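You operate a simulated robot arm through the tools that you are given. There is no shell and no other tool. Be economical: measure what you need, move in short steps, check, and stop when the job is done.

Carry out the task below with a simulated robot arm. There is one attempt and no reset: what you move stays moved.

Task
Move the mineral block off the twine, unpin the reel, wind the twine in and pin the reel again.
Fine: block between the reel and the grey mixing tub; purple pin into its rest before you wind.
Where things are to end (x, y in the base frame): mineral block within 0.06 m of [0.57, -0.35].

Only the result counts: the job must be done as asked and must still hold three seconds after the hand-in. Knocking over, shifting, dropping, spilling or breaking anything else fails it.

Robot
A 6-joint arm with a two-finger parallel gripper on a trunk, on a base that drives. Base frame: it is fixed to the floor where the robot stands at the start and does not move with it; the origin is under the middle of the robot, x ahead of it, y to its left, z up; the surface under the hand at the start is at about z = 0.8. Readings come in m, rad, newtons and seconds.
With the tool pointing down near the work surface it reaches from about 0.58 to 0.94 m from the robot's upright axis, wherever it stands. Its first joint turns from -2.601 to 2.601 rad. Places, roughly: feed bench top [0.7, -0.1, 0.8]; reel lock hole [0.6, 0.2, 0.8]; reel pin rest [0.7, 0.2, 0.8]; twine reel [0.6, 0.1, 0.8]. Payload 3.43 kg.
The TCP is the grasp point between the finger pads, 0.034 m short of the fingertips. In the tool frame z runs along the fingers and y along their closing line. Largest opening 0.128 m; finger width 0.024, thickness 0.012; the body of the gripper, 0.048 by 0.13 m, starts 0.096 m behind the TCP.
Orientation is that of the tool frame in the base frame, as a unit quaternion [x, y, z, w]. With the fingers straight down and closing along the base's y, the tool's x points along the base's -x, its y along +y and its z along -z.

Tools
- The arm moves only by the tool servo_tool. Its argument "steps" is a list of rows, each an object (a shift or turn left out is 0, a gripper value left out holds the last) with "grip": the opening, from 0 (shut) to 1 (fully open); "linear": the shift along the tool's x, y, z in m, a list of three; "angular": the turn, a rotation vector about the tool's x, y, z in rad, a list of three. In form: [{"grip": grip, "linear": [tx, ty, tz], "angular": [rx, ry, rz]}, ...]. A call has 1 to 12 rows; each row shifts and turns the commanded pose from where the row before left it, along the tool's axes as they then stand. Each row takes 0.2 s and may step no farther than 0.05 m and 0.15 rad from the row before; otherwise, or with a gripper value out of range, the whole call is refused. A pose out of reach is approached as far as the arm can. The call stops where the force on the tool passes 90 N (or 10 N more than at its start, if that is more) or the arm is blocked; 0.2 s more then pass. The fingers move at their own pace (about 0.108 m/s each) and stop on an object; they squeeze with about 35 N. The grip force told is the motor's: it shows also when the fingers shut on nothing. Time passes only in rows, and 0.2 s behind the last, so rows that do not move let the fingers close. The reply holds the time, the measured pose of the TCP, the force on the tool along the base axes, the opening and the grip force, in the units named above and with some noise, with the torque about the TCP (base axes, N m) and any sound that the robot's microphone picked up.
- Cameras (640 x 400 px; columns grow to the right, rows downward): "scene" is now at [0.0232, 0.1591, 1.6453]; the picture's right is [-0.16, -0.99, 0.00], its down [-0.76, 0.12, -0.64] and it looks along [0.64, -0.10, -0.77] (base axes); focal length 266 px, centre (320, 200). "wrist" rides on the gripper at [0.076, -0.011, -0.16] in the tool frame; the picture's right is [0.15, 0.99, 0.00], its down [-0.88, 0.13, -0.46] and it looks along [-0.45, 0.07, 0.89] (tool axes); focal length 234 px, centre (320, 200). There is no depth. A picture from a camera that has moved, and an enlarged one, comes with that camera's place and axes in the base frame and with its lens. The place of the scene camera against the robot may be out by one fixed shift of up to 0.012 m in any direction.
- get_image(camera): a new picture of that camera. It takes no simulated time.
- lift_body(by): slides the trunk up (or, below 0, down) by that many m; the arm and the scene camera ride with it, the base frame stays. It gives what a move gives, with no picture.
- steer(legs): drives the robot by 1 to 6 legs, each [ahead, turn to the left] in m and rad, along the robot's own axes; the way and the turn of a leg run together, so that a leg with both is an arc; at most 1.5 m and 3.142 rad a leg. The arm and the cameras ride along, it lands a little off, and it stops where it bumps. It gives what a move gives.
- aim_head(pan, tilt): turns the head with the scene camera to pan (to the left, within 2.705 rad either way) and tilt (down, from -0.506 to 1.204), counted from straight ahead of the robot. It gives what a move gives.
- enlarge(camera, box): a new picture of the part [left, top, right, bottom] of that camera's present view, enlarged. It takes no simulated time.
- job_done(): hands the job in; it is judged then, once.

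Work in short steps. Places have to be worked out from the pictures, the camera data and where the tool is seen: move nearer, look again, correct. Check each grasp and each placing, and mend what went wrong. You have 120 turns and 98 pictures in all, those below and enlarged ones among them. Open the gripper and draw the arm clear of the work before you hand the job in, unless the task says otherwise; then end with one line.

The tools are called after "Emit:" as a command line: name --argument value ..., lists and objects as JSON in quotes. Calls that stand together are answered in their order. servo_tool: Moves the arm, as the interface text tells. Its arguments: {"type":"object","properties":{"steps":{"type":"array","items":{"type":"object","properties":{"grip":{"type":"number"},"linear":{"type":"array","items":{"type":"number"}},"angular":{"type":"array","items":{"type":"number"}}}}}},"required":["steps"]} The other tools are called the same way: lift_body (by) slides the trunk up or down; steer (legs) drives the base; aim_head (pan, tilt) turns the head that bears the scene camera; get_image (camera) takes a picture; enlarge (camera, box) takes an enlarged picture of a part of a camera's view; job_done () hands the job in.

At the start:

```text
t: 0.0
eef_pos: [0.6743, -0.1016, 1.1008]
ee_rot: [0.01, 1.0, 0.0, -0.001]
contact_force: [-0.4, -0.2, -0.3]
torque: [-0.02, 0.01, 0.0]
gripper_width: 0.1278
gripper_force: 0.1
trunk travel left (down, up): [-0.675, 0.035]
robot x, y, heading: [0.0018, 0.0015, 0.001]
head pan, tilt: [-0.157, 0.873]
```

scene: 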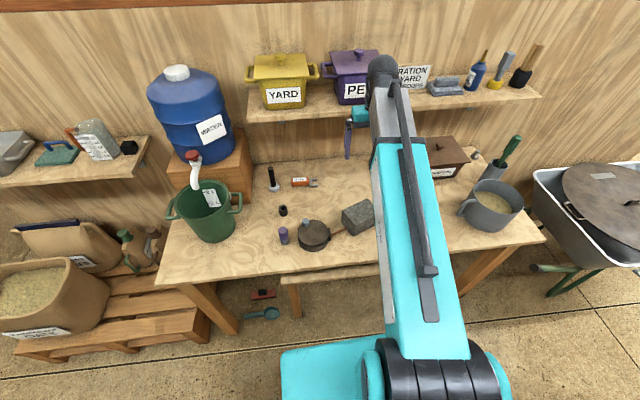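
wrist: 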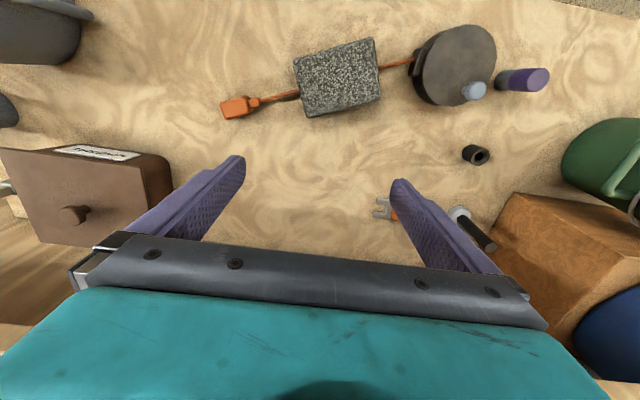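

I'll take close looks at the reel, pin, rest and block in both cameras.

Emit:
enlarge --camera "wrist" --box '[200, 0, 600, 250]'

Emit:
enlarge --camera "scene" --box '[240, 150, 400, 250]'

```text
1.60 times, centred on (400, 125) of wrist
camera zoom: at [0.5997, -0.1119, 1.2602], right [-0.13, 0.99, 0.0], down [0.88, 0.11, 0.46], along [0.45, 0.06, -0.89], focal length 375 px, centre (192, 320)
```

zoom: 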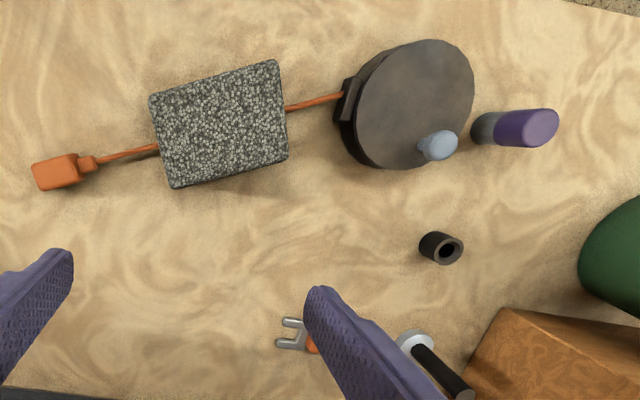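

```text
4.00 times, centred on (320, 200) of scene
camera zoom: at [0.0232, 0.1591, 1.6453], right [-0.16, -0.99, 0.0], down [-0.76, 0.12, -0.64], along [0.64, -0.1, -0.77], focal length 1064 px, centre (320, 200)
```

zoom: 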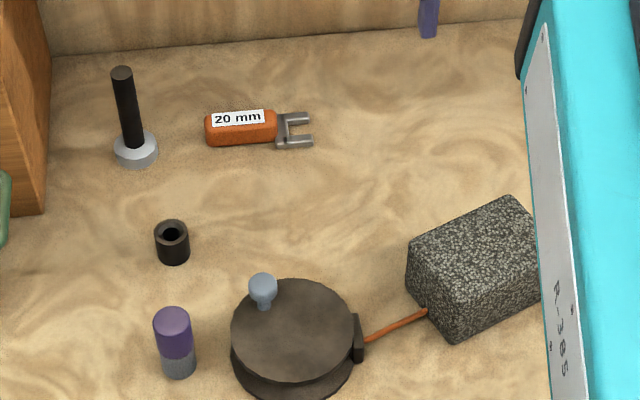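

The block is about 0.11 x 0.08 m, centred near (0.596, -0.085) and yawed about 20°. I'll turn the gripper to close across its short side and move above it, staying high.

Emit:
servo_tool --steps '[{"grip": 1, "angular": [0, 0, 0.136]}, {"angular": [0, 0, 0.136]}, {"angular": [0, 0, 0.136]}, {"angular": [0, 0, 0.136]}, {"angular": [0, 0, 0.136]}, {"angular": [0, 0, 0.136]}, {"angular": [0, 0, 0.136]}, {"angular": [0, 0, 0.136]}, {"angular": [0, 0, 0.136]}, {"linear": [0.0215, -0.034, 0.03]}, {"linear": [0.0215, -0.034, 0.03]}, {}]'

Emit:
get_image --camera "wrist"

Emit:
get_image --camera "scene"

```text
refused: row 10 steps farther than a row can; nothing moved
```

```text
93 pictures are left
camera wrist: at [0.5997, -0.1119, 1.2602], right [-0.13, 0.99, 0.0], down [0.88, 0.11, 0.46], along [0.45, 0.06, -0.89], focal length 234 px, centre (320, 200)
```

wrist: 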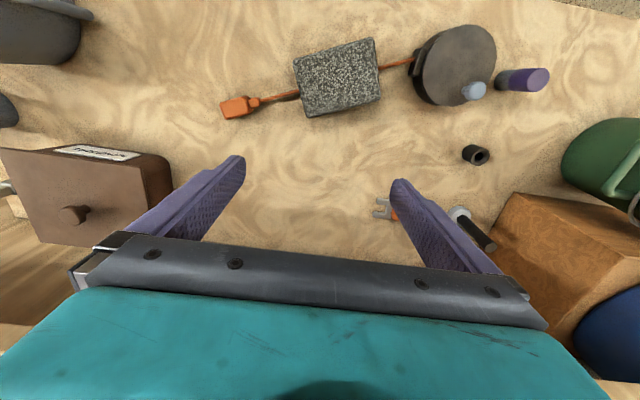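

```text
92 pictures are left
camera scene: at [0.0232, 0.1591, 1.6453], right [-0.16, -0.99, 0.0], down [-0.76, 0.12, -0.64], along [0.64, -0.1, -0.77], focal length 266 px, centre (320, 200)
```

scene: 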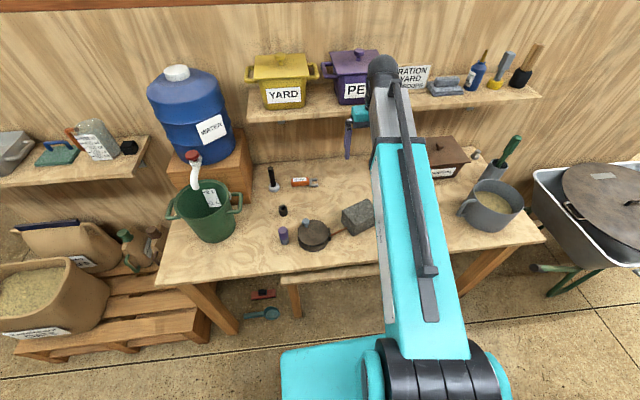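

The step was too long (0.05 limit); same motion with shorter shifts.

Emit:
servo_tool --steps '[{"grip": 1, "angular": [0, 0, 0.136]}, {"angular": [0, 0, 0.136]}, {"angular": [0, 0, 0.136]}, {"angular": [0, 0, 0.136]}, {"angular": [0, 0, 0.136]}, {"angular": [0, 0, 0.136]}, {"angular": [0, 0, 0.136]}, {"angular": [0, 0, 0.136]}, {"angular": [0, 0, 0.136]}, {"linear": [0.0215, -0.034, 0.02]}, {"linear": [0.0215, -0.034, 0.02]}, {}]'

```text
t: 2.6
eef_pos: [0.5983, -0.0845, 1.0591]
ee_rot: [0.582, 0.813, 0.0, 0.0]
contact_force: [0.3, -0.9, 0.1]
torque: [0.0, -0.01, 0.02]
gripper_width: 0.128
gripper_force: 0.0
trunk travel left (down, up): [-0.675, 0.035]
robot x, y, heading: [-0.0, 0.0019, 0.002]
head pan, tilt: [-0.157, 0.873]
```

Now a look from the wrist above the block.

Emit:
get_image --camera "wrist"

Emit:
enlarge --camera "scene" --box '[240, 120, 560, 320]'

```text
91 pictures are left
camera wrist: at [0.563, -0.0159, 1.2185], right [0.89, 0.46, 0.0], down [0.41, -0.79, 0.46], along [0.21, -0.41, -0.89], focal length 234 px, centre (320, 200)
```

wrist: 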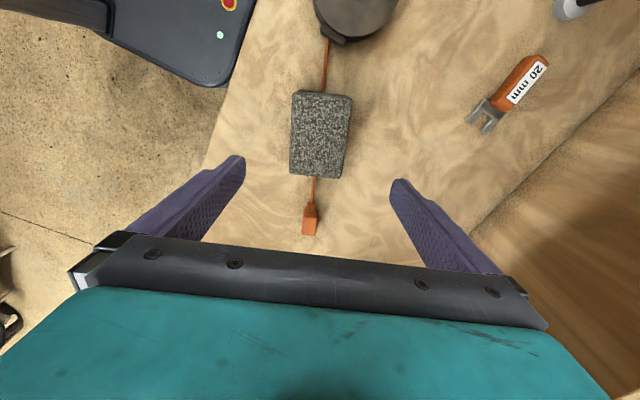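

```text
2.00 times, centred on (400, 220) of scene
camera zoom: at [0.0234, 0.1591, 1.6454], right [-0.16, -0.99, 0.0], down [-0.76, 0.12, -0.64], along [0.64, -0.1, -0.77], focal length 532 px, centre (160, 160)
```

zoom: 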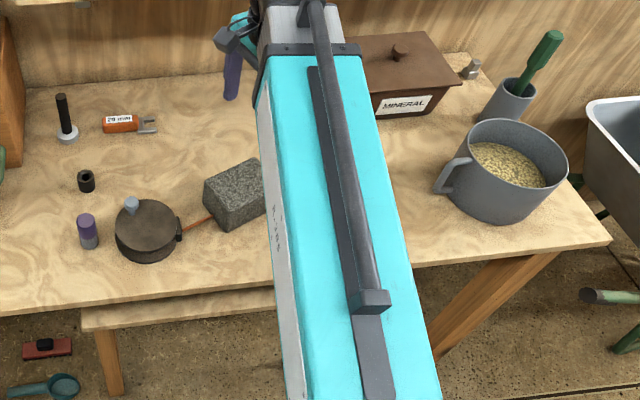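

The block lies between the fingers, needing about 4° more yaw. I'll turn that bit and descend to about z = 0.845.

Emit:
servo_tool --steps '[{"angular": [0, 0, -0.07], "linear": [0, 0, 0.03]}, {"linear": [0, 0, 0.045]}, {"linear": [0, 0, 0.045]}, {"linear": [0, 0, 0.035]}, {"linear": [0, 0, 0.03]}, {"linear": [0, 0, 0.02]}, {"linear": [0, 0, 0.01]}]'

Emit:
get_image --camera "wrist"

```text
t: 4.2
eef_pos: [0.5982, -0.0838, 0.845]
ee_rot: [0.553, 0.833, 0.001, 0.0]
contact_force: [0.3, -0.8, 0.4]
torque: [0.02, 0.01, -0.01]
gripper_width: 0.1279
gripper_force: 0.1
trunk travel left (down, up): [-0.675, 0.035]
robot x, y, heading: [-0.0005, 0.0009, -0.001]
head pan, tilt: [-0.157, 0.873]
```

```text
89 pictures are left
camera wrist: at [0.5587, -0.0184, 1.005], right [0.85, 0.52, 0.0], down [0.46, -0.76, 0.46], along [0.24, -0.39, -0.89], focal length 234 px, centre (320, 200)
```

wrist: 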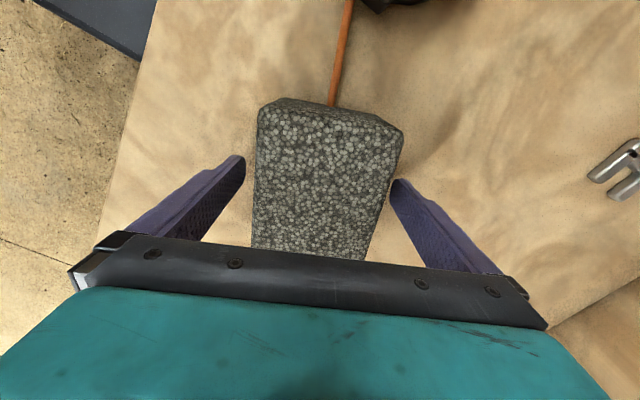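

The fingers straddle the block; closing now, then a small lift.

Emit:
servo_tool --steps '[{"grip": 0}, {}, {}, {}, {"linear": [0, 0, -0.015]}, {"linear": [0, 0, -0.015]}]'

Emit:
get_image --camera "wrist"

```text
t: 5.6
eef_pos: [0.5986, -0.0837, 0.8763]
ee_rot: [0.554, 0.833, 0.001, 0.0]
contact_force: [-0.3, -0.5, -14.1]
torque: [0.02, 0.01, 0.02]
gripper_width: 0.0851
gripper_force: 34.5
trunk travel left (down, up): [-0.675, 0.035]
robot x, y, heading: [-0.0052, -0.0022, -0.002]
head pan, tilt: [-0.157, 0.873]
```

```text
88 pictures are left
camera wrist: at [0.5582, -0.018, 1.0352], right [0.85, 0.52, 0.0], down [0.46, -0.76, 0.46], along [0.24, -0.39, -0.89], focal length 234 px, centre (320, 200)
```

wrist: 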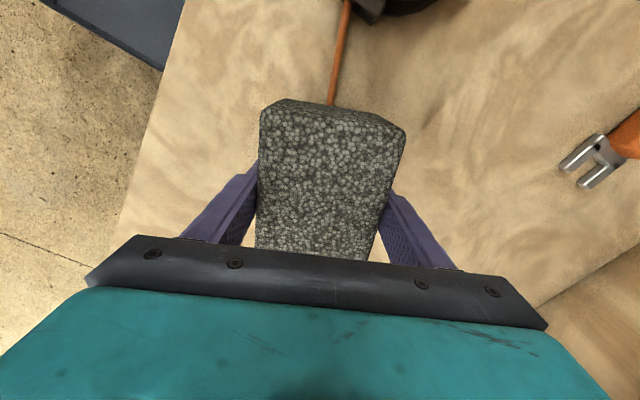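

Held (about 1.4 kg). Lift and carry toward (0.575, -0.325), then check the tub's clearance.

Emit:
servo_tool --steps '[{"linear": [0, 0, -0.04]}, {"linear": [0, 0, -0.04]}, {"linear": [-0.0356, -0.0191, 0]}, {"linear": [-0.0356, -0.0191, 0]}, {"linear": [-0.0356, -0.0191, 0]}, {"linear": [-0.0356, -0.0191, 0]}, {"linear": [-0.0356, -0.0191, 0]}, {"linear": [-0.0356, -0.0191, 0]}, {}]'

Emit:
get_image --camera "scene"

Emit:
get_image --camera "wrist"

```text
t: 7.6
eef_pos: [0.5756, -0.3254, 0.956]
ee_rot: [0.552, 0.834, 0.0, 0.0]
contact_force: [0.7, 1.1, -15.7]
torque: [0.0, -0.01, 0.01]
gripper_width: 0.0848
gripper_force: 34.8
trunk travel left (down, up): [-0.675, 0.035]
robot x, y, heading: [-0.0012, 0.004, 0.001]
head pan, tilt: [-0.157, 0.873]
```

```text
87 pictures are left
camera scene: at [0.0244, 0.1586, 1.6453], right [-0.16, -0.99, 0.0], down [-0.76, 0.12, -0.64], along [0.63, -0.1, -0.77], focal length 266 px, centre (320, 200)
```

scene: 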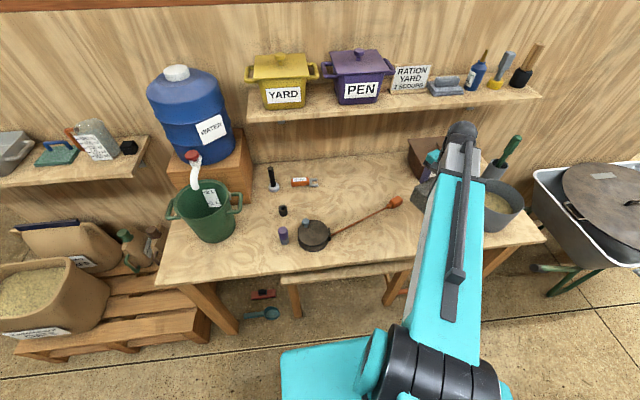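

```text
86 pictures are left
camera wrist: at [0.536, -0.2595, 1.1155], right [0.85, 0.52, 0.0], down [0.46, -0.76, 0.45], along [0.24, -0.39, -0.89], focal length 234 px, centre (320, 200)
```

wrist: 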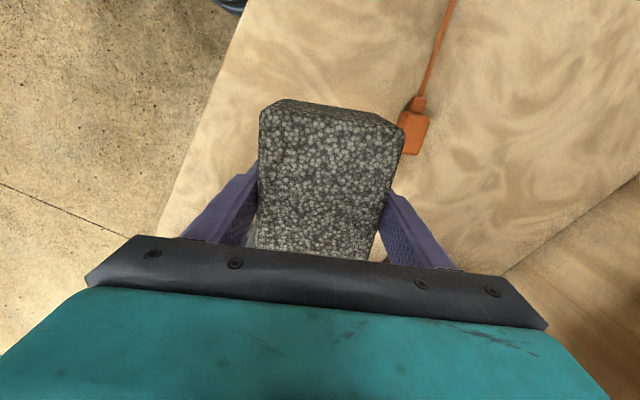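

Tag at about (0.68, -0.26) is well clear of the landing spot. I'll check the gap to the tub handle from the scene camera before lowering.

Emit:
enlarge --camera "scene" --box '[370, 120, 530, 280]'

```text
2.50 times, centred on (450, 200) of scene
camera zoom: at [0.0244, 0.1586, 1.6453], right [-0.16, -0.99, 0.0], down [-0.76, 0.12, -0.64], along [0.63, -0.1, -0.77], focal length 665 px, centre (-5, 200)
```

zoom: 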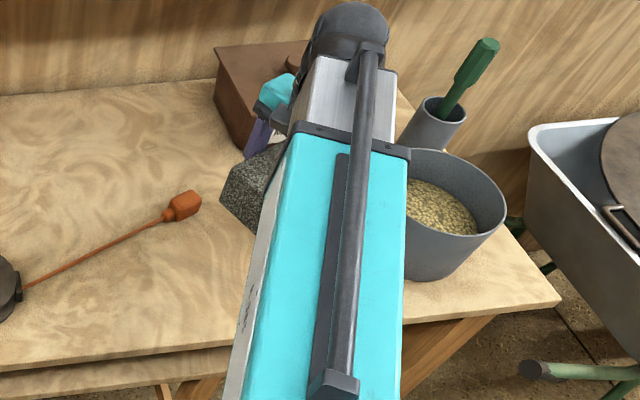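

Gap to the handle looks like about 3 cm. Lowering gently to z ≈ 0.847.

Emit:
servo_tool --steps '[{"linear": [0.0068, -0.0059, 0.03]}, {"linear": [0, 0, 0.03]}, {"linear": [0, 0, 0.025]}, {"linear": [0, 0, 0.012]}, {"linear": [0, 0, 0.008]}, {"linear": [0, 0, 0.004]}, {}]'

```text
t: 9.2
eef_pos: [0.5668, -0.3213, 0.8462]
ee_rot: [0.553, 0.833, 0.0, 0.002]
contact_force: [-0.3, 0.1, -10.7]
torque: [-0.03, -0.21, 0.02]
gripper_width: 0.0848
gripper_force: 34.7
trunk travel left (down, up): [-0.675, 0.035]
robot x, y, heading: [0.0018, -0.002, 0.001]
head pan, tilt: [-0.157, 0.873]
```

Partly in contact; 2 mm more, then release and rise.

Emit:
servo_tool --steps '[{"linear": [0, 0, 0.002]}, {}, {"grip": 1}, {}, {}, {"linear": [0, 0, -0.04]}, {"linear": [0, 0, -0.04]}, {"linear": [0, 0, -0.045]}, {"linear": [0, 0, -0.045]}]'

Emit:
get_image --camera "wrist"

```text
t: 11.2
eef_pos: [0.5666, -0.3207, 1.0153]
ee_rot: [0.553, 0.833, 0.0, 0.0]
contact_force: [0.4, -0.3, 0.3]
torque: [0.01, -0.01, -0.01]
gripper_width: 0.1281
gripper_force: 0.1
trunk travel left (down, up): [-0.675, 0.035]
robot x, y, heading: [-0.0002, 0.0004, -0.003]
head pan, tilt: [-0.157, 0.873]
```

```text
84 pictures are left
camera wrist: at [0.5257, -0.256, 1.1745], right [0.85, 0.52, 0.0], down [0.46, -0.76, 0.46], along [0.24, -0.39, -0.89], focal length 234 px, centre (320, 200)
```

wrist: 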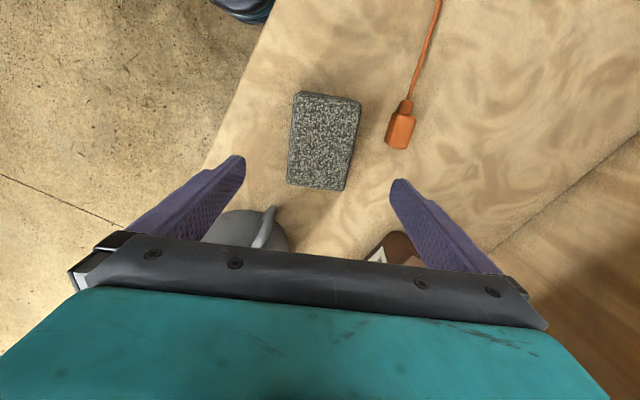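

Block is placed well with clear gaps. The pin (≈(0.557, 0.206)) and reel (≈(0.548, 0.097)) are at the inner edge of reach, so I'll raise the arm and back the base 0.12 m.

Emit:
servo_tool --steps '[{"linear": [0, 0, -0.045]}, {"linear": [0, 0, -0.03], "angular": [0, 0, 0.132]}, {"angular": [0, 0, 0.132]}, {"angular": [0, 0, 0.132]}]'

Emit:
steer --legs '[[-0.12, 0]]'

```text
t: 12.2
eef_pos: [0.5663, -0.3208, 1.0911]
ee_rot: [0.708, 0.706, 0.0, 0.0]
contact_force: [-0.3, 0.0, -0.4]
torque: [-0.03, -0.04, 0.01]
gripper_width: 0.1281
gripper_force: 0.1
trunk travel left (down, up): [-0.675, 0.035]
robot x, y, heading: [0.0007, 0.0021, -0.0]
head pan, tilt: [-0.157, 0.873]
```

```text
t: 13.5
eef_pos: [0.445, -0.3201, 1.0914]
ee_rot: [0.705, 0.709, 0.001, 0.0]
contact_force: [-0.4, -0.3, -0.3]
torque: [-0.01, 0.0, 0.01]
gripper_width: 0.128
gripper_force: 0.1
trunk travel left (down, up): [-0.675, 0.035]
robot x, y, heading: [-0.1254, -0.0016, 0.005]
head pan, tilt: [-0.157, 0.873]
```

Now carry the hand over the pin at height.

Emit:
servo_tool --steps '[{"linear": [0.0478, 0.0102, 0]}, {"linear": [0.0478, 0.0102, 0]}, {"linear": [0.0478, 0.0102, 0]}, {"linear": [0.0478, 0.0102, 0]}, {"linear": [0.0478, 0.0102, 0]}, {"linear": [0.0478, 0.0102, 0]}, {"linear": [0.0478, 0.0102, 0]}, {"linear": [0.0478, 0.0102, 0]}, {"linear": [0.0478, 0.0102, 0]}, {"linear": [0.0478, 0.0102, 0]}, {"linear": [0.0478, 0.0102, 0]}, {}]'

Emit:
get_image --camera "wrist"

Emit:
get_image --camera "scene"

```text
t: 16.1
eef_pos: [0.5547, 0.2053, 1.088]
ee_rot: [0.706, 0.709, 0.0, 0.0]
contact_force: [-0.1, -0.2, -0.4]
torque: [-0.01, -0.01, -0.01]
gripper_width: 0.1279
gripper_force: 0.0
trunk travel left (down, up): [-0.675, 0.035]
robot x, y, heading: [-0.119, 0.0018, 0.002]
head pan, tilt: [-0.157, 0.873]
```

```text
83 pictures are left
camera wrist: at [0.5431, 0.2806, 1.2487], right [0.99, 0.15, 0.0], down [0.13, -0.88, 0.46], along [0.07, -0.45, -0.89], focal length 234 px, centre (320, 200)
```

wrist: 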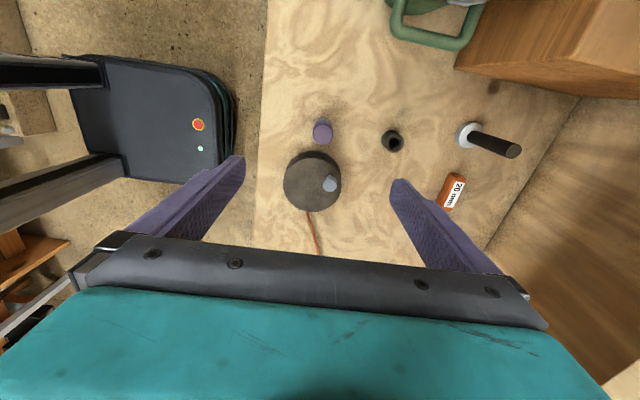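

```text
82 pictures are left
camera scene: at [-0.0986, 0.159, 1.6454], right [-0.15, -0.99, 0.0], down [-0.76, 0.12, -0.64], along [0.64, -0.1, -0.77], focal length 266 px, centre (320, 200)
```

scene: 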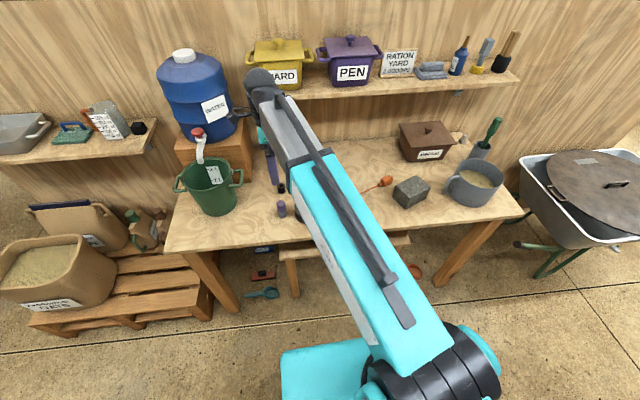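

Pin ≈ (0.560, 0.209), rest ≈ (0.685, 0.199). Zooming on the reel group.

Emit:
enlarge --camera "wrist" --box '[260, 100, 420, 250]'

```text
2.67 times, centred on (340, 175) of wrist
camera zoom: at [0.5431, 0.2806, 1.2487], right [0.99, 0.15, 0.0], down [0.13, -0.88, 0.46], along [0.07, -0.45, -0.89], focal length 624 px, centre (267, 267)
```

zoom: 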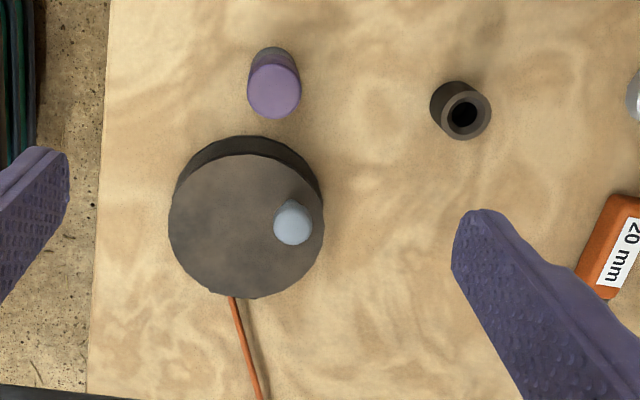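

Pin cap is about 31 mm wide. Descend over it with the gripper half open and look before closing.

Emit:
servo_tool --steps '[{"grip": 0.55, "linear": [0.0037, 0.0053, 0.03]}, {"linear": [0, 0, 0.045]}, {"linear": [0, 0, 0.045]}, {"linear": [0, 0, 0.04]}, {}]'

Emit:
get_image --camera "wrist"

```text
t: 17.3
eef_pos: [0.5587, 0.2082, 0.9277]
ee_rot: [0.705, 0.709, -0.001, 0.0]
contact_force: [-0.2, -0.1, -0.7]
torque: [0.02, 0.0, 0.01]
gripper_width: 0.0703
gripper_force: 0.1
trunk travel left (down, up): [-0.675, 0.035]
robot x, y, heading: [-0.1228, -0.0005, -0.002]
head pan, tilt: [-0.157, 0.873]
```

```text
80 pictures are left
camera wrist: at [0.5472, 0.2846, 1.0886], right [0.99, 0.15, 0.0], down [0.13, -0.88, 0.46], along [0.07, -0.45, -0.89], focal length 234 px, centre (320, 200)
```

wrist: 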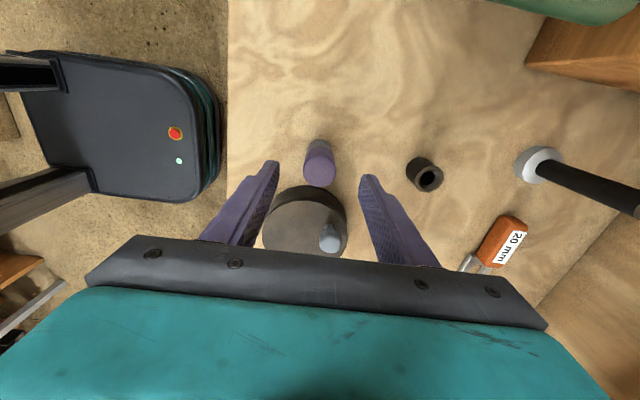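

Pin refined to (0.559, 0.212). Shift 3 mm, descend and grip.

Emit:
servo_tool --steps '[{"linear": [0.003, 0, 0.03]}, {"linear": [0, 0, 0.025]}, {"linear": [0, 0, 0.015]}, {}, {"grip": 0.0}, {}, {}]'

Emit:
get_image --camera "wrist"

```text
t: 18.9
eef_pos: [0.5573, 0.2124, 0.8604]
ee_rot: [0.706, 0.709, 0.0, -0.001]
contact_force: [-9.7, -0.3, -2.5]
torque: [0.01, 0.17, -0.05]
gripper_width: 0.0322
gripper_force: 34.9
trunk travel left (down, up): [-0.675, 0.035]
robot x, y, heading: [-0.1217, 0.0021, 0.003]
head pan, tilt: [-0.157, 0.873]
```

```text
79 pictures are left
camera wrist: at [0.5479, 0.288, 1.0201], right [0.99, 0.15, 0.0], down [0.14, -0.88, 0.46], along [0.07, -0.45, -0.89], focal length 234 px, centre (320, 200)
```

wrist: 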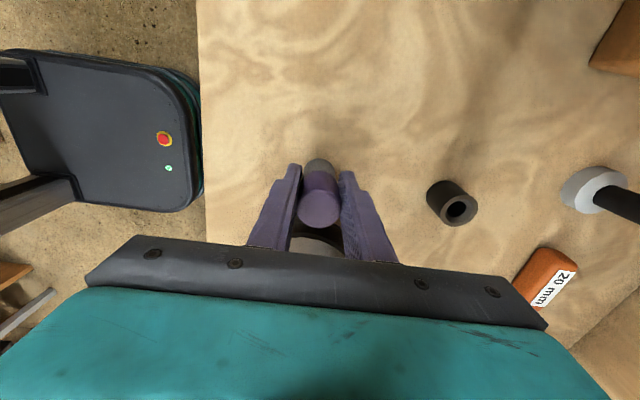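

Gripped; a side force of -10 N suggests I'm a hair too far +x. Relieve it and pull straight up slowly.

Emit:
servo_tool --steps '[{"linear": [0, -0.0015, 0]}, {}, {"linear": [0, 0, -0.008]}, {"linear": [0, 0, -0.008]}]'

```text
t: 19.9
eef_pos: [0.5596, 0.2128, 0.8768]
ee_rot: [0.705, 0.709, 0.001, 0.0]
contact_force: [-0.4, 1.2, -0.9]
torque: [-0.03, 0.0, 0.04]
gripper_width: 0.0318
gripper_force: 34.6
trunk travel left (down, up): [-0.675, 0.035]
robot x, y, heading: [-0.1199, -0.0034, 0.003]
head pan, tilt: [-0.157, 0.873]
```

Force is low; lift further and look.

Emit:
servo_tool --steps '[{"linear": [0, 0, -0.02]}, {"linear": [0, 0, -0.03]}, {"linear": [0, 0, -0.03]}, {}]'

Emit:
get_image --camera "wrist"

Emit:
enlarge --camera "scene" --box '[230, 140, 350, 240]'

```text
t: 20.9
eef_pos: [0.5574, 0.2141, 0.9572]
ee_rot: [0.705, 0.709, 0.0, 0.001]
contact_force: [-0.2, -0.4, -1.1]
torque: [0.0, 0.01, -0.01]
gripper_width: 0.0317
gripper_force: 35.4
trunk travel left (down, up): [-0.675, 0.035]
robot x, y, heading: [-0.1195, -0.0029, 0.003]
head pan, tilt: [-0.157, 0.873]
```

```text
78 pictures are left
camera wrist: at [0.5462, 0.289, 1.1165], right [0.99, 0.15, 0.0], down [0.13, -0.88, 0.46], along [0.07, -0.45, -0.89], focal length 234 px, centre (320, 200)
```

wrist: 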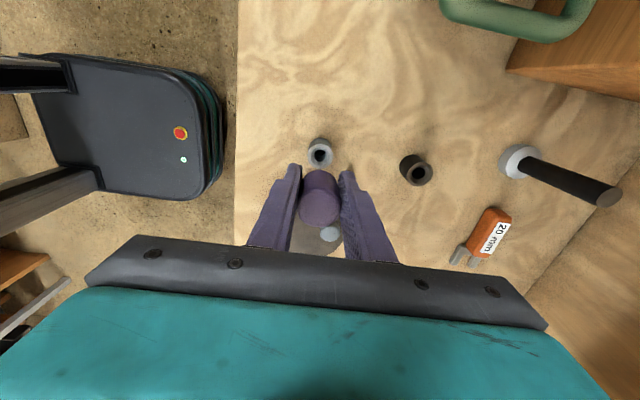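

```text
4.00 times, centred on (290, 190) of scene
camera zoom: at [-0.0983, 0.1591, 1.6453], right [-0.15, -0.99, 0.0], down [-0.76, 0.12, -0.64], along [0.64, -0.1, -0.77], focal length 1064 px, centre (440, 240)
```

zoom: 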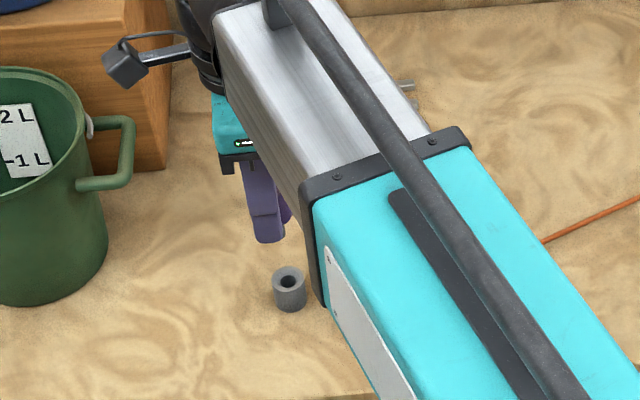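

The pin is out of a grey sleeve (the lock hole). Enlarge to measure the rest relative to the lock hole precisely.

Emit:
enlarge --camera "wrist" --box '[290, 120, 450, 220]'

```text
4.00 times, centred on (370, 170) of wrist
camera zoom: at [0.5462, 0.289, 1.1165], right [0.99, 0.15, 0.0], down [0.13, -0.88, 0.46], along [0.07, -0.45, -0.89], focal length 937 px, centre (120, 320)
```

zoom: 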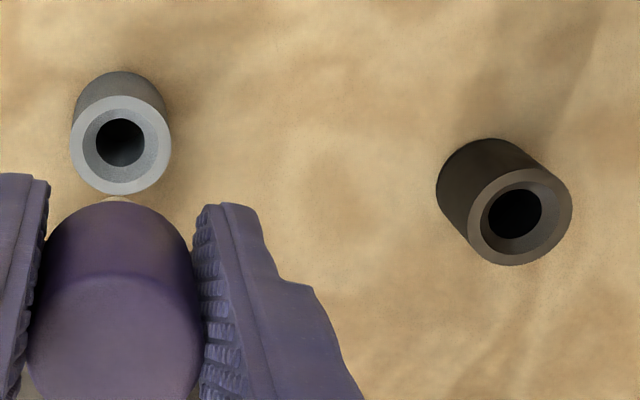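

Same-shape sleeves. I'll shift the hand about 0.1255 m in +x, then fine-tune until the rest's rim sits in the image exactly where the lock's rim does now (zoom pixel ~(121,145)).

Emit:
servo_tool --steps '[{"linear": [-0.001, 0.042, 0]}, {"linear": [-0.001, 0.042, 0]}, {"linear": [-0.001, 0.0415, 0]}, {}]'

Emit:
enlarge --camera "wrist" --box '[290, 120, 450, 220]'

```text
t: 21.9
eef_pos: [0.685, 0.2136, 0.9568]
ee_rot: [0.705, 0.709, 0.0, 0.001]
contact_force: [-0.5, 0.3, -1.0]
torque: [0.0, 0.03, -0.02]
gripper_width: 0.032
gripper_force: 34.9
trunk travel left (down, up): [-0.675, 0.035]
robot x, y, heading: [-0.1239, -0.001, -0.0]
head pan, tilt: [-0.157, 0.873]
```

```text
4.00 times, centred on (370, 170) of wrist
camera zoom: at [0.6732, 0.2886, 1.1162], right [0.99, 0.15, 0.0], down [0.13, -0.88, 0.46], along [0.07, -0.45, -0.89], focal length 937 px, centre (120, 320)
```

zoom: 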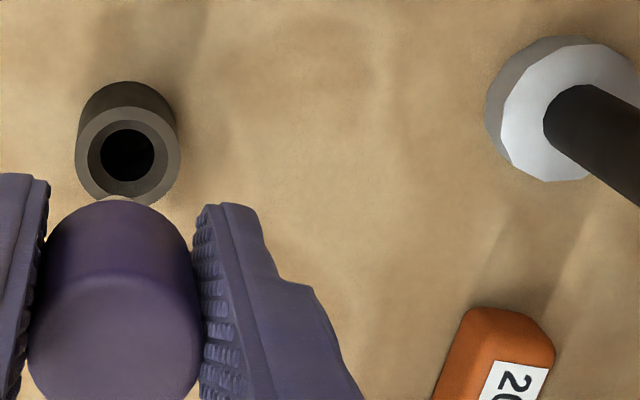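

The rest rim is at (128,157): about 2 mm more +x and 3.5 mm more -y needed. Correct and recheck.

Emit:
servo_tool --steps '[{"linear": [-0.0035, 0.002, 0]}, {}]'

Emit:
enlarge --camera "wrist" --box '[290, 120, 450, 220]'

```text
t: 22.5
eef_pos: [0.6865, 0.2085, 0.9556]
ee_rot: [0.705, 0.709, 0.0, 0.0]
contact_force: [-0.1, 0.0, 0.5]
torque: [0.02, 0.02, 0.01]
gripper_width: 0.0319
gripper_force: 35.0
trunk travel left (down, up): [-0.675, 0.035]
robot x, y, heading: [-0.1212, -0.0001, 0.001]
head pan, tilt: [-0.157, 0.873]
```

```text
4.00 times, centred on (370, 170) of wrist
camera zoom: at [0.6752, 0.2847, 1.1161], right [0.99, 0.15, 0.0], down [0.13, -0.88, 0.46], along [0.07, -0.45, -0.89], focal length 937 px, centre (120, 320)
```

zoom: 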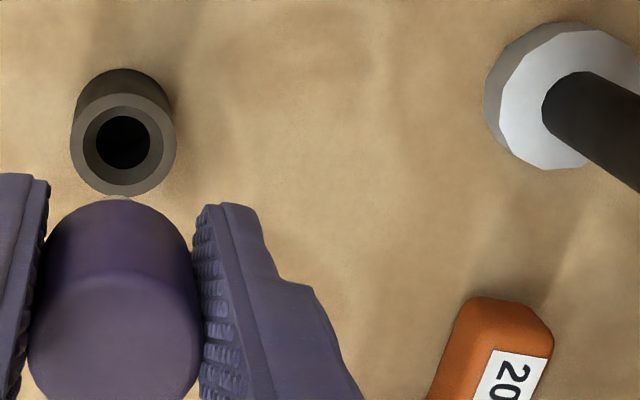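

Rim now at (123,145), matching. Lower in steps.

Emit:
servo_tool --steps '[{"linear": [0, 0.0005, 0.03]}, {"linear": [0, 0, 0.025]}, {"linear": [0, 0, 0.012]}, {"linear": [0, 0, 0.01]}, {}]'

Emit:
get_image --camera "wrist"

```text
t: 23.7
eef_pos: [0.6877, 0.2092, 0.8791]
ee_rot: [0.705, 0.709, 0.0, 0.0]
contact_force: [2.0, 0.2, -0.2]
torque: [-0.01, -0.14, 0.01]
gripper_width: 0.0319
gripper_force: 34.8
trunk travel left (down, up): [-0.675, 0.035]
robot x, y, heading: [-0.1252, -0.0009, 0.005]
head pan, tilt: [-0.157, 0.873]
```

```text
73 pictures are left
camera wrist: at [0.6755, 0.2837, 1.0391], right [0.99, 0.15, 0.0], down [0.13, -0.88, 0.46], along [0.07, -0.45, -0.89], focal length 234 px, centre (320, 200)
```

wrist: 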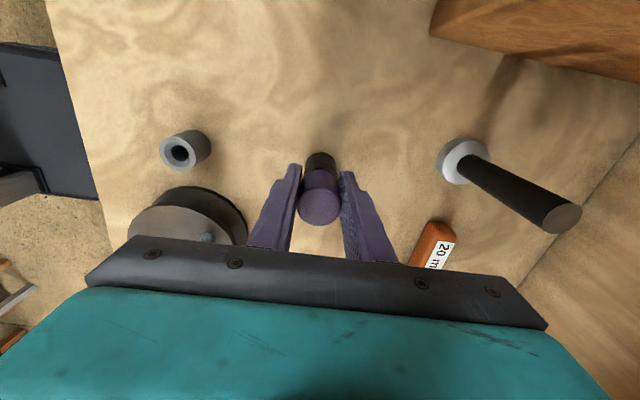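

The pin is entering the rest (2 N side contact only). Continue to full depth.

Emit:
servo_tool --steps '[{"linear": [0, 0, 0.008]}, {"linear": [0, 0, 0.007]}, {"linear": [0, 0, 0.003]}, {}]'

Emit:
enlarge --camera "wrist" --box '[240, 110, 400, 260]'

```text
t: 24.7
eef_pos: [0.6865, 0.2085, 0.8677]
ee_rot: [0.705, 0.709, 0.005, 0.003]
contact_force: [11.9, 3.7, 49.2]
torque: [-0.34, -1.25, -0.1]
gripper_width: 0.0318
gripper_force: 35.0
trunk travel left (down, up): [-0.675, 0.035]
robot x, y, heading: [-0.1222, 0.0013, 0.002]
head pan, tilt: [-0.157, 0.873]
```

```text
2.67 times, centred on (320, 185) of wrist
camera zoom: at [0.6736, 0.2835, 1.0283], right [0.99, 0.15, 0.01], down [0.13, -0.88, 0.46], along [0.08, -0.45, -0.89], focal length 624 px, centre (320, 240)
```

zoom: 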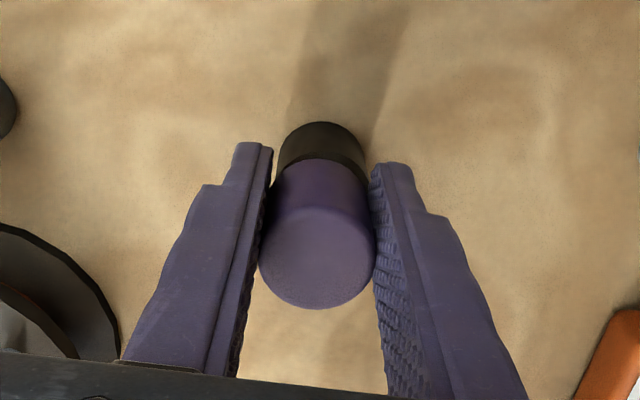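

Contact of 49 N at z 0.8677 with some side force; may be seated or jammed. Relax 3 mm up, shift 1.5 mm +x, and press again.

Emit:
servo_tool --steps '[{"linear": [0, 0, -0.007]}, {"linear": [0.0005, 0.0015, 0]}, {}]'

Emit:
servo_tool --steps '[{"linear": [0, 0, 0.003]}, {"linear": [0, 0, 0.003]}, {}]'

```text
t: 25.5
eef_pos: [0.6864, 0.2088, 0.869]
ee_rot: [0.705, 0.709, 0.0, 0.0]
contact_force: [5.8, 7.3, 17.9]
torque: [0.13, -0.65, 0.1]
gripper_width: 0.032
gripper_force: 35.1
trunk travel left (down, up): [-0.675, 0.035]
robot x, y, heading: [-0.1199, 0.0035, 0.001]
head pan, tilt: [-0.157, 0.873]
```

```text
t: 26.3
eef_pos: [0.6867, 0.2087, 0.8685]
ee_rot: [0.705, 0.709, 0.004, 0.003]
contact_force: [5.9, 8.5, 49.6]
torque: [-0.19, -1.09, 0.32]
gripper_width: 0.032
gripper_force: 35.1
trunk travel left (down, up): [-0.675, 0.035]
robot x, y, heading: [-0.1212, 0.0029, 0.004]
head pan, tilt: [-0.157, 0.873]
```

The hard stop at z≈0.869 fits a rest sleeve a bit taller than the lock. Relieve the load, open, rise slightly and inspect.

Emit:
servo_tool --steps '[{"linear": [0, 0, -0.007]}, {}, {"grip": 0.5}, {}, {"linear": [0, 0, -0.03]}, {"linear": [0, 0, -0.04]}, {}]'

Emit:
enlarge --camera "wrist" --box '[240, 110, 400, 260]'

Emit:
get_image --camera "wrist"

```text
t: 27.9
eef_pos: [0.6869, 0.2092, 0.9414]
ee_rot: [0.705, 0.709, 0.0, 0.0]
contact_force: [0.0, 0.6, 0.1]
torque: [-0.01, -0.03, -0.03]
gripper_width: 0.064
gripper_force: 0.1
trunk travel left (down, up): [-0.675, 0.035]
robot x, y, heading: [-0.1235, 0.0008, -0.006]
head pan, tilt: [-0.157, 0.873]
```

```text
2.67 times, centred on (320, 185) of wrist
camera zoom: at [0.676, 0.2849, 1.1003], right [0.99, 0.15, 0.0], down [0.13, -0.88, 0.46], along [0.07, -0.45, -0.89], focal length 624 px, centre (320, 240)
```

zoom: 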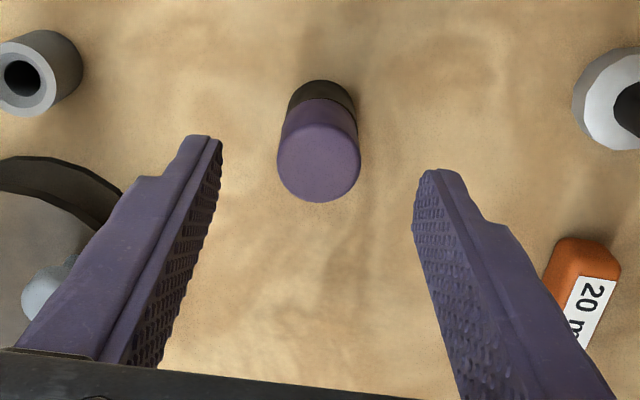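

```text
70 pictures are left
camera wrist: at [0.676, 0.2849, 1.1003], right [0.99, 0.15, 0.0], down [0.13, -0.88, 0.46], along [0.07, -0.45, -0.89], focal length 234 px, centre (320, 200)
```

wrist: 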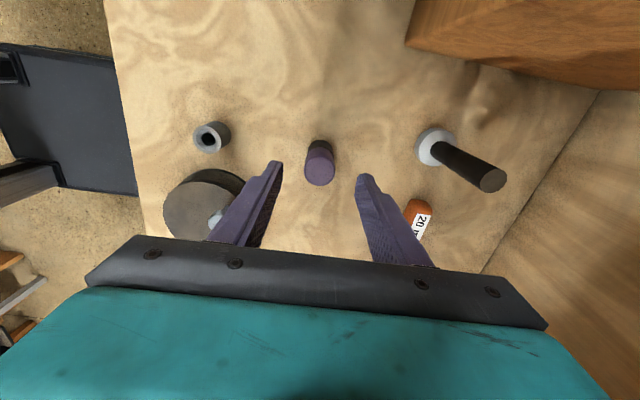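

The pin sits upright in its rest. Now move back to view the reel, its guide and crank knob closely.

Emit:
servo_tool --steps '[{"linear": [0, 0, -0.03]}, {"linear": [-0.01, -0.045, 0]}, {"linear": [-0.01, -0.045, 0]}, {"linear": [0, -0.035, 0]}, {}]'

Emit:
enlarge --camera "wrist" --box '[240, 110, 400, 240]'

Emit:
enlarge --camera "scene" --box '[230, 140, 430, 240]'

```text
t: 29.1
eef_pos: [0.5639, 0.1882, 0.9703]
ee_rot: [0.705, 0.709, 0.0, 0.0]
contact_force: [-0.1, 0.2, 0.5]
torque: [0.02, -0.02, -0.04]
gripper_width: 0.0641
gripper_force: 0.0
trunk travel left (down, up): [-0.675, 0.035]
robot x, y, heading: [-0.1254, 0.0017, 0.001]
head pan, tilt: [-0.157, 0.873]
```

```text
3.08 times, centred on (320, 175) of wrist
camera zoom: at [0.5523, 0.2634, 1.1297], right [0.99, 0.15, 0.0], down [0.13, -0.88, 0.46], along [0.07, -0.45, -0.89], focal length 720 px, centre (320, 277)
```

zoom: 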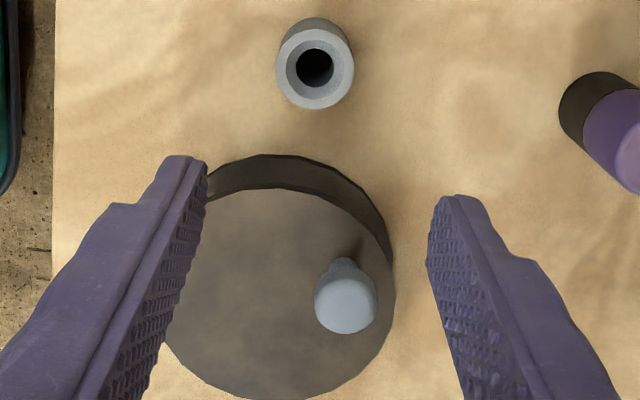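

```text
3.20 times, centred on (330, 190) of scene
camera zoom: at [-0.0983, 0.1591, 1.6453], right [-0.15, -0.99, 0.0], down [-0.76, 0.12, -0.64], along [0.64, -0.1, -0.77], focal length 851 px, centre (288, 232)
```

zoom: 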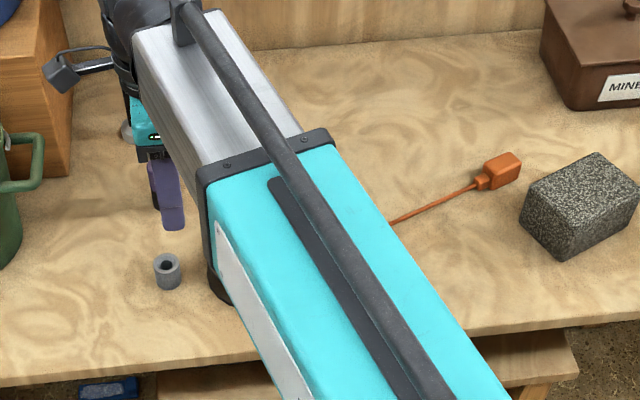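

I need to see the guide/twine side (−y) of the reel; move the hand further in −y and look back.

Emit:
servo_tool --steps '[{"linear": [-0.045, 0, 0]}, {"linear": [-0.045, 0, 0]}, {"linear": [-0.045, 0, 0]}, {"linear": [-0.045, 0, 0]}, {"linear": [-0.04, 0.0, 0]}, {}]'

Emit:
get_image --camera "wrist"

Emit:
enlarge --camera "scene" --box '[230, 140, 430, 240]'

```text
t: 30.5
eef_pos: [0.5651, -0.0318, 0.9707]
ee_rot: [0.705, 0.709, 0.0, -0.001]
contact_force: [-0.2, -0.5, 0.7]
torque: [0.02, -0.01, 0.0]
gripper_width: 0.0639
gripper_force: 0.1
trunk travel left (down, up): [-0.675, 0.035]
robot x, y, heading: [-0.1233, 0.0004, -0.001]
head pan, tilt: [-0.157, 0.873]
```

```text
67 pictures are left
camera wrist: at [0.5547, 0.0439, 1.1298], right [0.99, 0.15, 0.0], down [0.13, -0.88, 0.46], along [0.07, -0.45, -0.89], focal length 234 px, centre (320, 200)
```

wrist: 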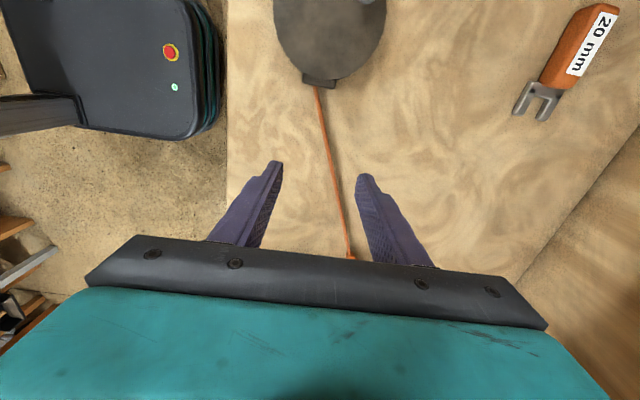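

```text
3.20 times, centred on (330, 190) of scene
camera zoom: at [-0.0985, 0.159, 1.6454], right [-0.15, -0.99, 0.0], down [-0.76, 0.12, -0.64], along [0.64, -0.1, -0.77], focal length 851 px, centre (288, 232)
```

zoom: 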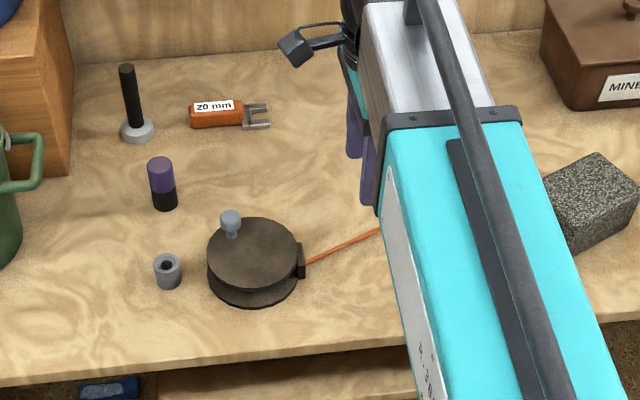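

The pin stands upright in the rest. Knob estimated at (0.585, 0.122, ~0.862), reel centre ≈ (0.553, 0.100). Move above the knob and check alignment.

Emit:
servo_tool --steps '[{"linear": [0.04, 0.005, 0]}, {"linear": [0.04, 0.005, 0]}, {"linear": [0.04, 0.005, 0]}, {"linear": [0.034, 0.005, 0]}, {"linear": [0, 0, 0.03]}, {}]'

Emit:
get_image --camera "wrist"

```text
t: 31.9
eef_pos: [0.583, 0.1223, 0.9382]
ee_rot: [0.705, 0.709, 0.0, 0.0]
contact_force: [0.3, -0.4, 0.2]
torque: [-0.01, -0.02, -0.01]
gripper_width: 0.064
gripper_force: 0.1
trunk travel left (down, up): [-0.675, 0.035]
robot x, y, heading: [-0.1219, -0.0009, -0.0]
head pan, tilt: [-0.157, 0.873]
```

```text
65 pictures are left
camera wrist: at [0.5714, 0.1978, 1.0983], right [0.99, 0.15, 0.0], down [0.13, -0.88, 0.46], along [0.07, -0.45, -0.89], focal length 234 px, centre (320, 200)
```

wrist: 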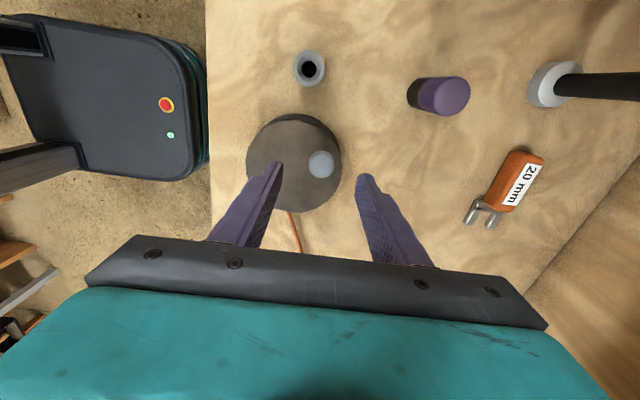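

Knob aligned at about (0.585, 0.122). Enlarge to fix the disc centre.

Emit:
enlarge --camera "wrist" --box '[230, 100, 358, 220]'

```text
3.33 times, centred on (294, 160) of wrist
camera zoom: at [0.5714, 0.1978, 1.0983], right [0.99, 0.15, 0.0], down [0.13, -0.88, 0.46], along [0.07, -0.45, -0.89], focal length 781 px, centre (407, 333)
```

zoom: 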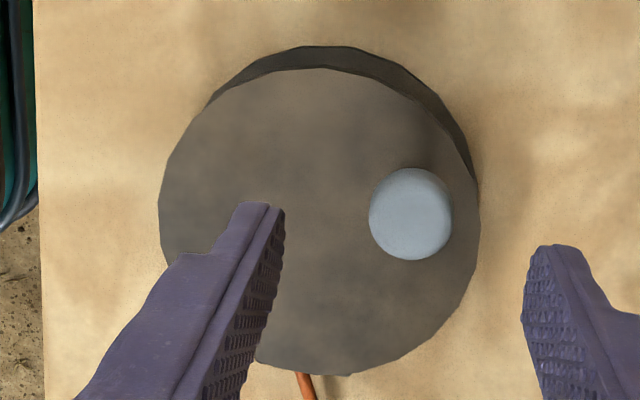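

Reel centre ≈ (0.5567, 0.099), knob radius ≈ 0.036 m at ~38°. Descend onto the knob and grip it.

Emit:
servo_tool --steps '[{"linear": [-0.0005, 0.002, 0.03]}, {"linear": [0, 0, 0.018]}, {"linear": [0, 0, 0.006]}, {}, {"grip": 0}, {}, {}]'

Emit:
get_image --camera "wrist"

```text
t: 33.5
eef_pos: [0.5863, 0.1197, 0.8869]
ee_rot: [0.706, 0.709, 0.0, 0.0]
contact_force: [-4.3, -1.8, -3.8]
torque: [-0.29, 0.08, -0.01]
gripper_width: 0.0254
gripper_force: 45.1
trunk travel left (down, up): [-0.675, 0.035]
robot x, y, heading: [-0.1203, -0.0021, 0.001]
head pan, tilt: [-0.157, 0.873]
```

```text
63 pictures are left
camera wrist: at [0.5745, 0.1964, 1.0462], right [0.99, 0.15, 0.0], down [0.14, -0.88, 0.46], along [0.07, -0.45, -0.89], focal length 234 px, centre (320, 200)
```

wrist: 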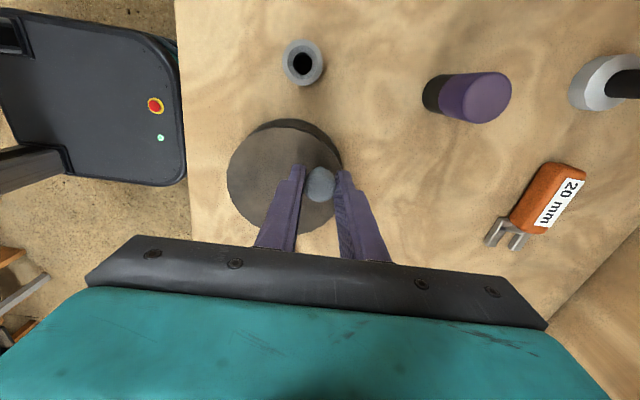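

Knob gripped. Try a small clockwise turn (0.5 rad), and watch force, sound and the tag.

Emit:
servo_tool --steps '[{"linear": [-0.0077, 0.0046, 0]}, {"linear": [-0.0086, 0.0025, 0]}, {}]'

Emit:
get_image --camera "scene"

Emit:
get_image --camera "wrist"

```text
t: 34.3
eef_pos: [0.591, 0.1063, 0.8868]
ee_rot: [0.705, 0.709, -0.001, -0.001]
contact_force: [-18.5, 6.9, 0.6]
torque: [0.8, 0.39, -0.3]
gripper_width: 0.0253
gripper_force: 44.8
trunk travel left (down, up): [-0.675, 0.035]
robot x, y, heading: [-0.1196, -0.0005, 0.0]
head pan, tilt: [-0.157, 0.873]
```

```text
62 pictures are left
camera scene: at [-0.1008, 0.1598, 1.6454], right [-0.15, -0.99, 0.0], down [-0.76, 0.12, -0.64], along [0.64, -0.1, -0.76], focal length 266 px, centre (320, 200)
```

scene: 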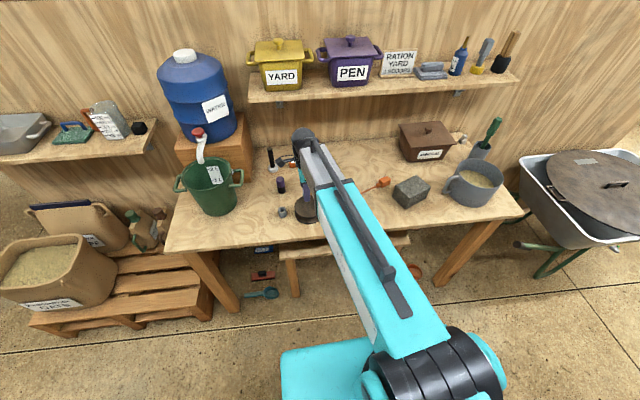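

```text
61 pictures are left
camera wrist: at [0.5799, 0.1804, 1.0465], right [0.99, 0.15, 0.0], down [0.14, -0.88, 0.46], along [0.07, -0.45, -0.89], focal length 234 px, centre (320, 200)
```

wrist: 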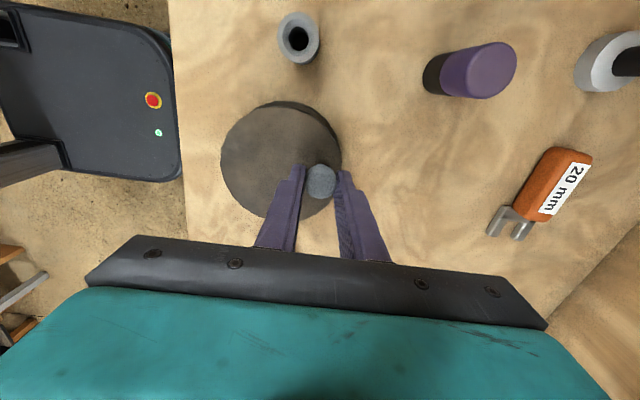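

The disc turned. Check the tag's position against the earlier zoom.

Emit:
enlarge --camera "scene" --box '[230, 140, 430, 240]'

```text
3.20 times, centred on (330, 190) of scene
camera zoom: at [-0.1008, 0.1598, 1.6454], right [-0.15, -0.99, 0.0], down [-0.76, 0.12, -0.64], along [0.64, -0.1, -0.76], focal length 851 px, centre (288, 232)
```

zoom: 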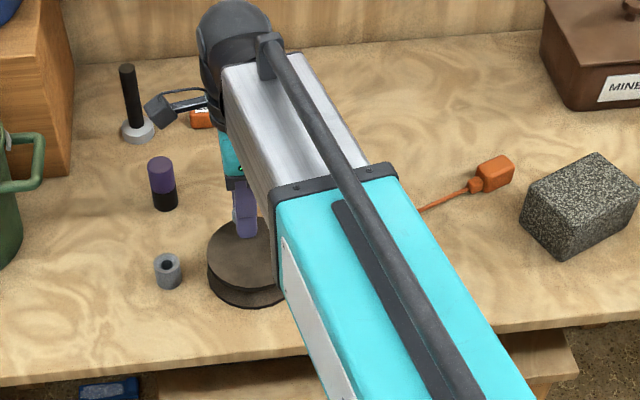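

The tag moved ~14 mm toward the reel: clockwise winds in. Inward pull means my radius is slightly large; continue with r≈0.0345.

Emit:
servo_tool --steps '[{"linear": [-0.0107, -0.0017, 0]}, {"linear": [-0.0099, -0.0028, 0]}, {}]'

```text
t: 35.1
eef_pos: [0.5905, 0.0835, 0.886]
ee_rot: [0.705, 0.71, 0.001, 0.001]
contact_force: [4.9, 8.8, 2.6]
torque: [0.95, -0.15, -0.36]
gripper_width: 0.0256
gripper_force: 45.0
trunk travel left (down, up): [-0.675, 0.035]
robot x, y, heading: [-0.1216, 0.0008, 0.001]
head pan, tilt: [-0.157, 0.873]
```

Radial force is near zero now, about 10 N drag. Continue.

Emit:
servo_tool --steps '[{"linear": [-0.0086, -0.0057, 0]}, {"linear": [-0.0066, -0.0079, 0]}, {}]'

```text
t: 35.9
eef_pos: [0.5812, 0.0637, 0.887]
ee_rot: [0.707, 0.708, 0.002, 0.007]
contact_force: [38.1, -26.5, 21.2]
torque: [-1.04, -0.66, -0.79]
gripper_width: 0.0251
gripper_force: 45.1
trunk travel left (down, up): [-0.675, 0.035]
robot x, y, heading: [-0.1212, 0.0024, 0.006]
head pan, tilt: [-0.157, 0.873]
```

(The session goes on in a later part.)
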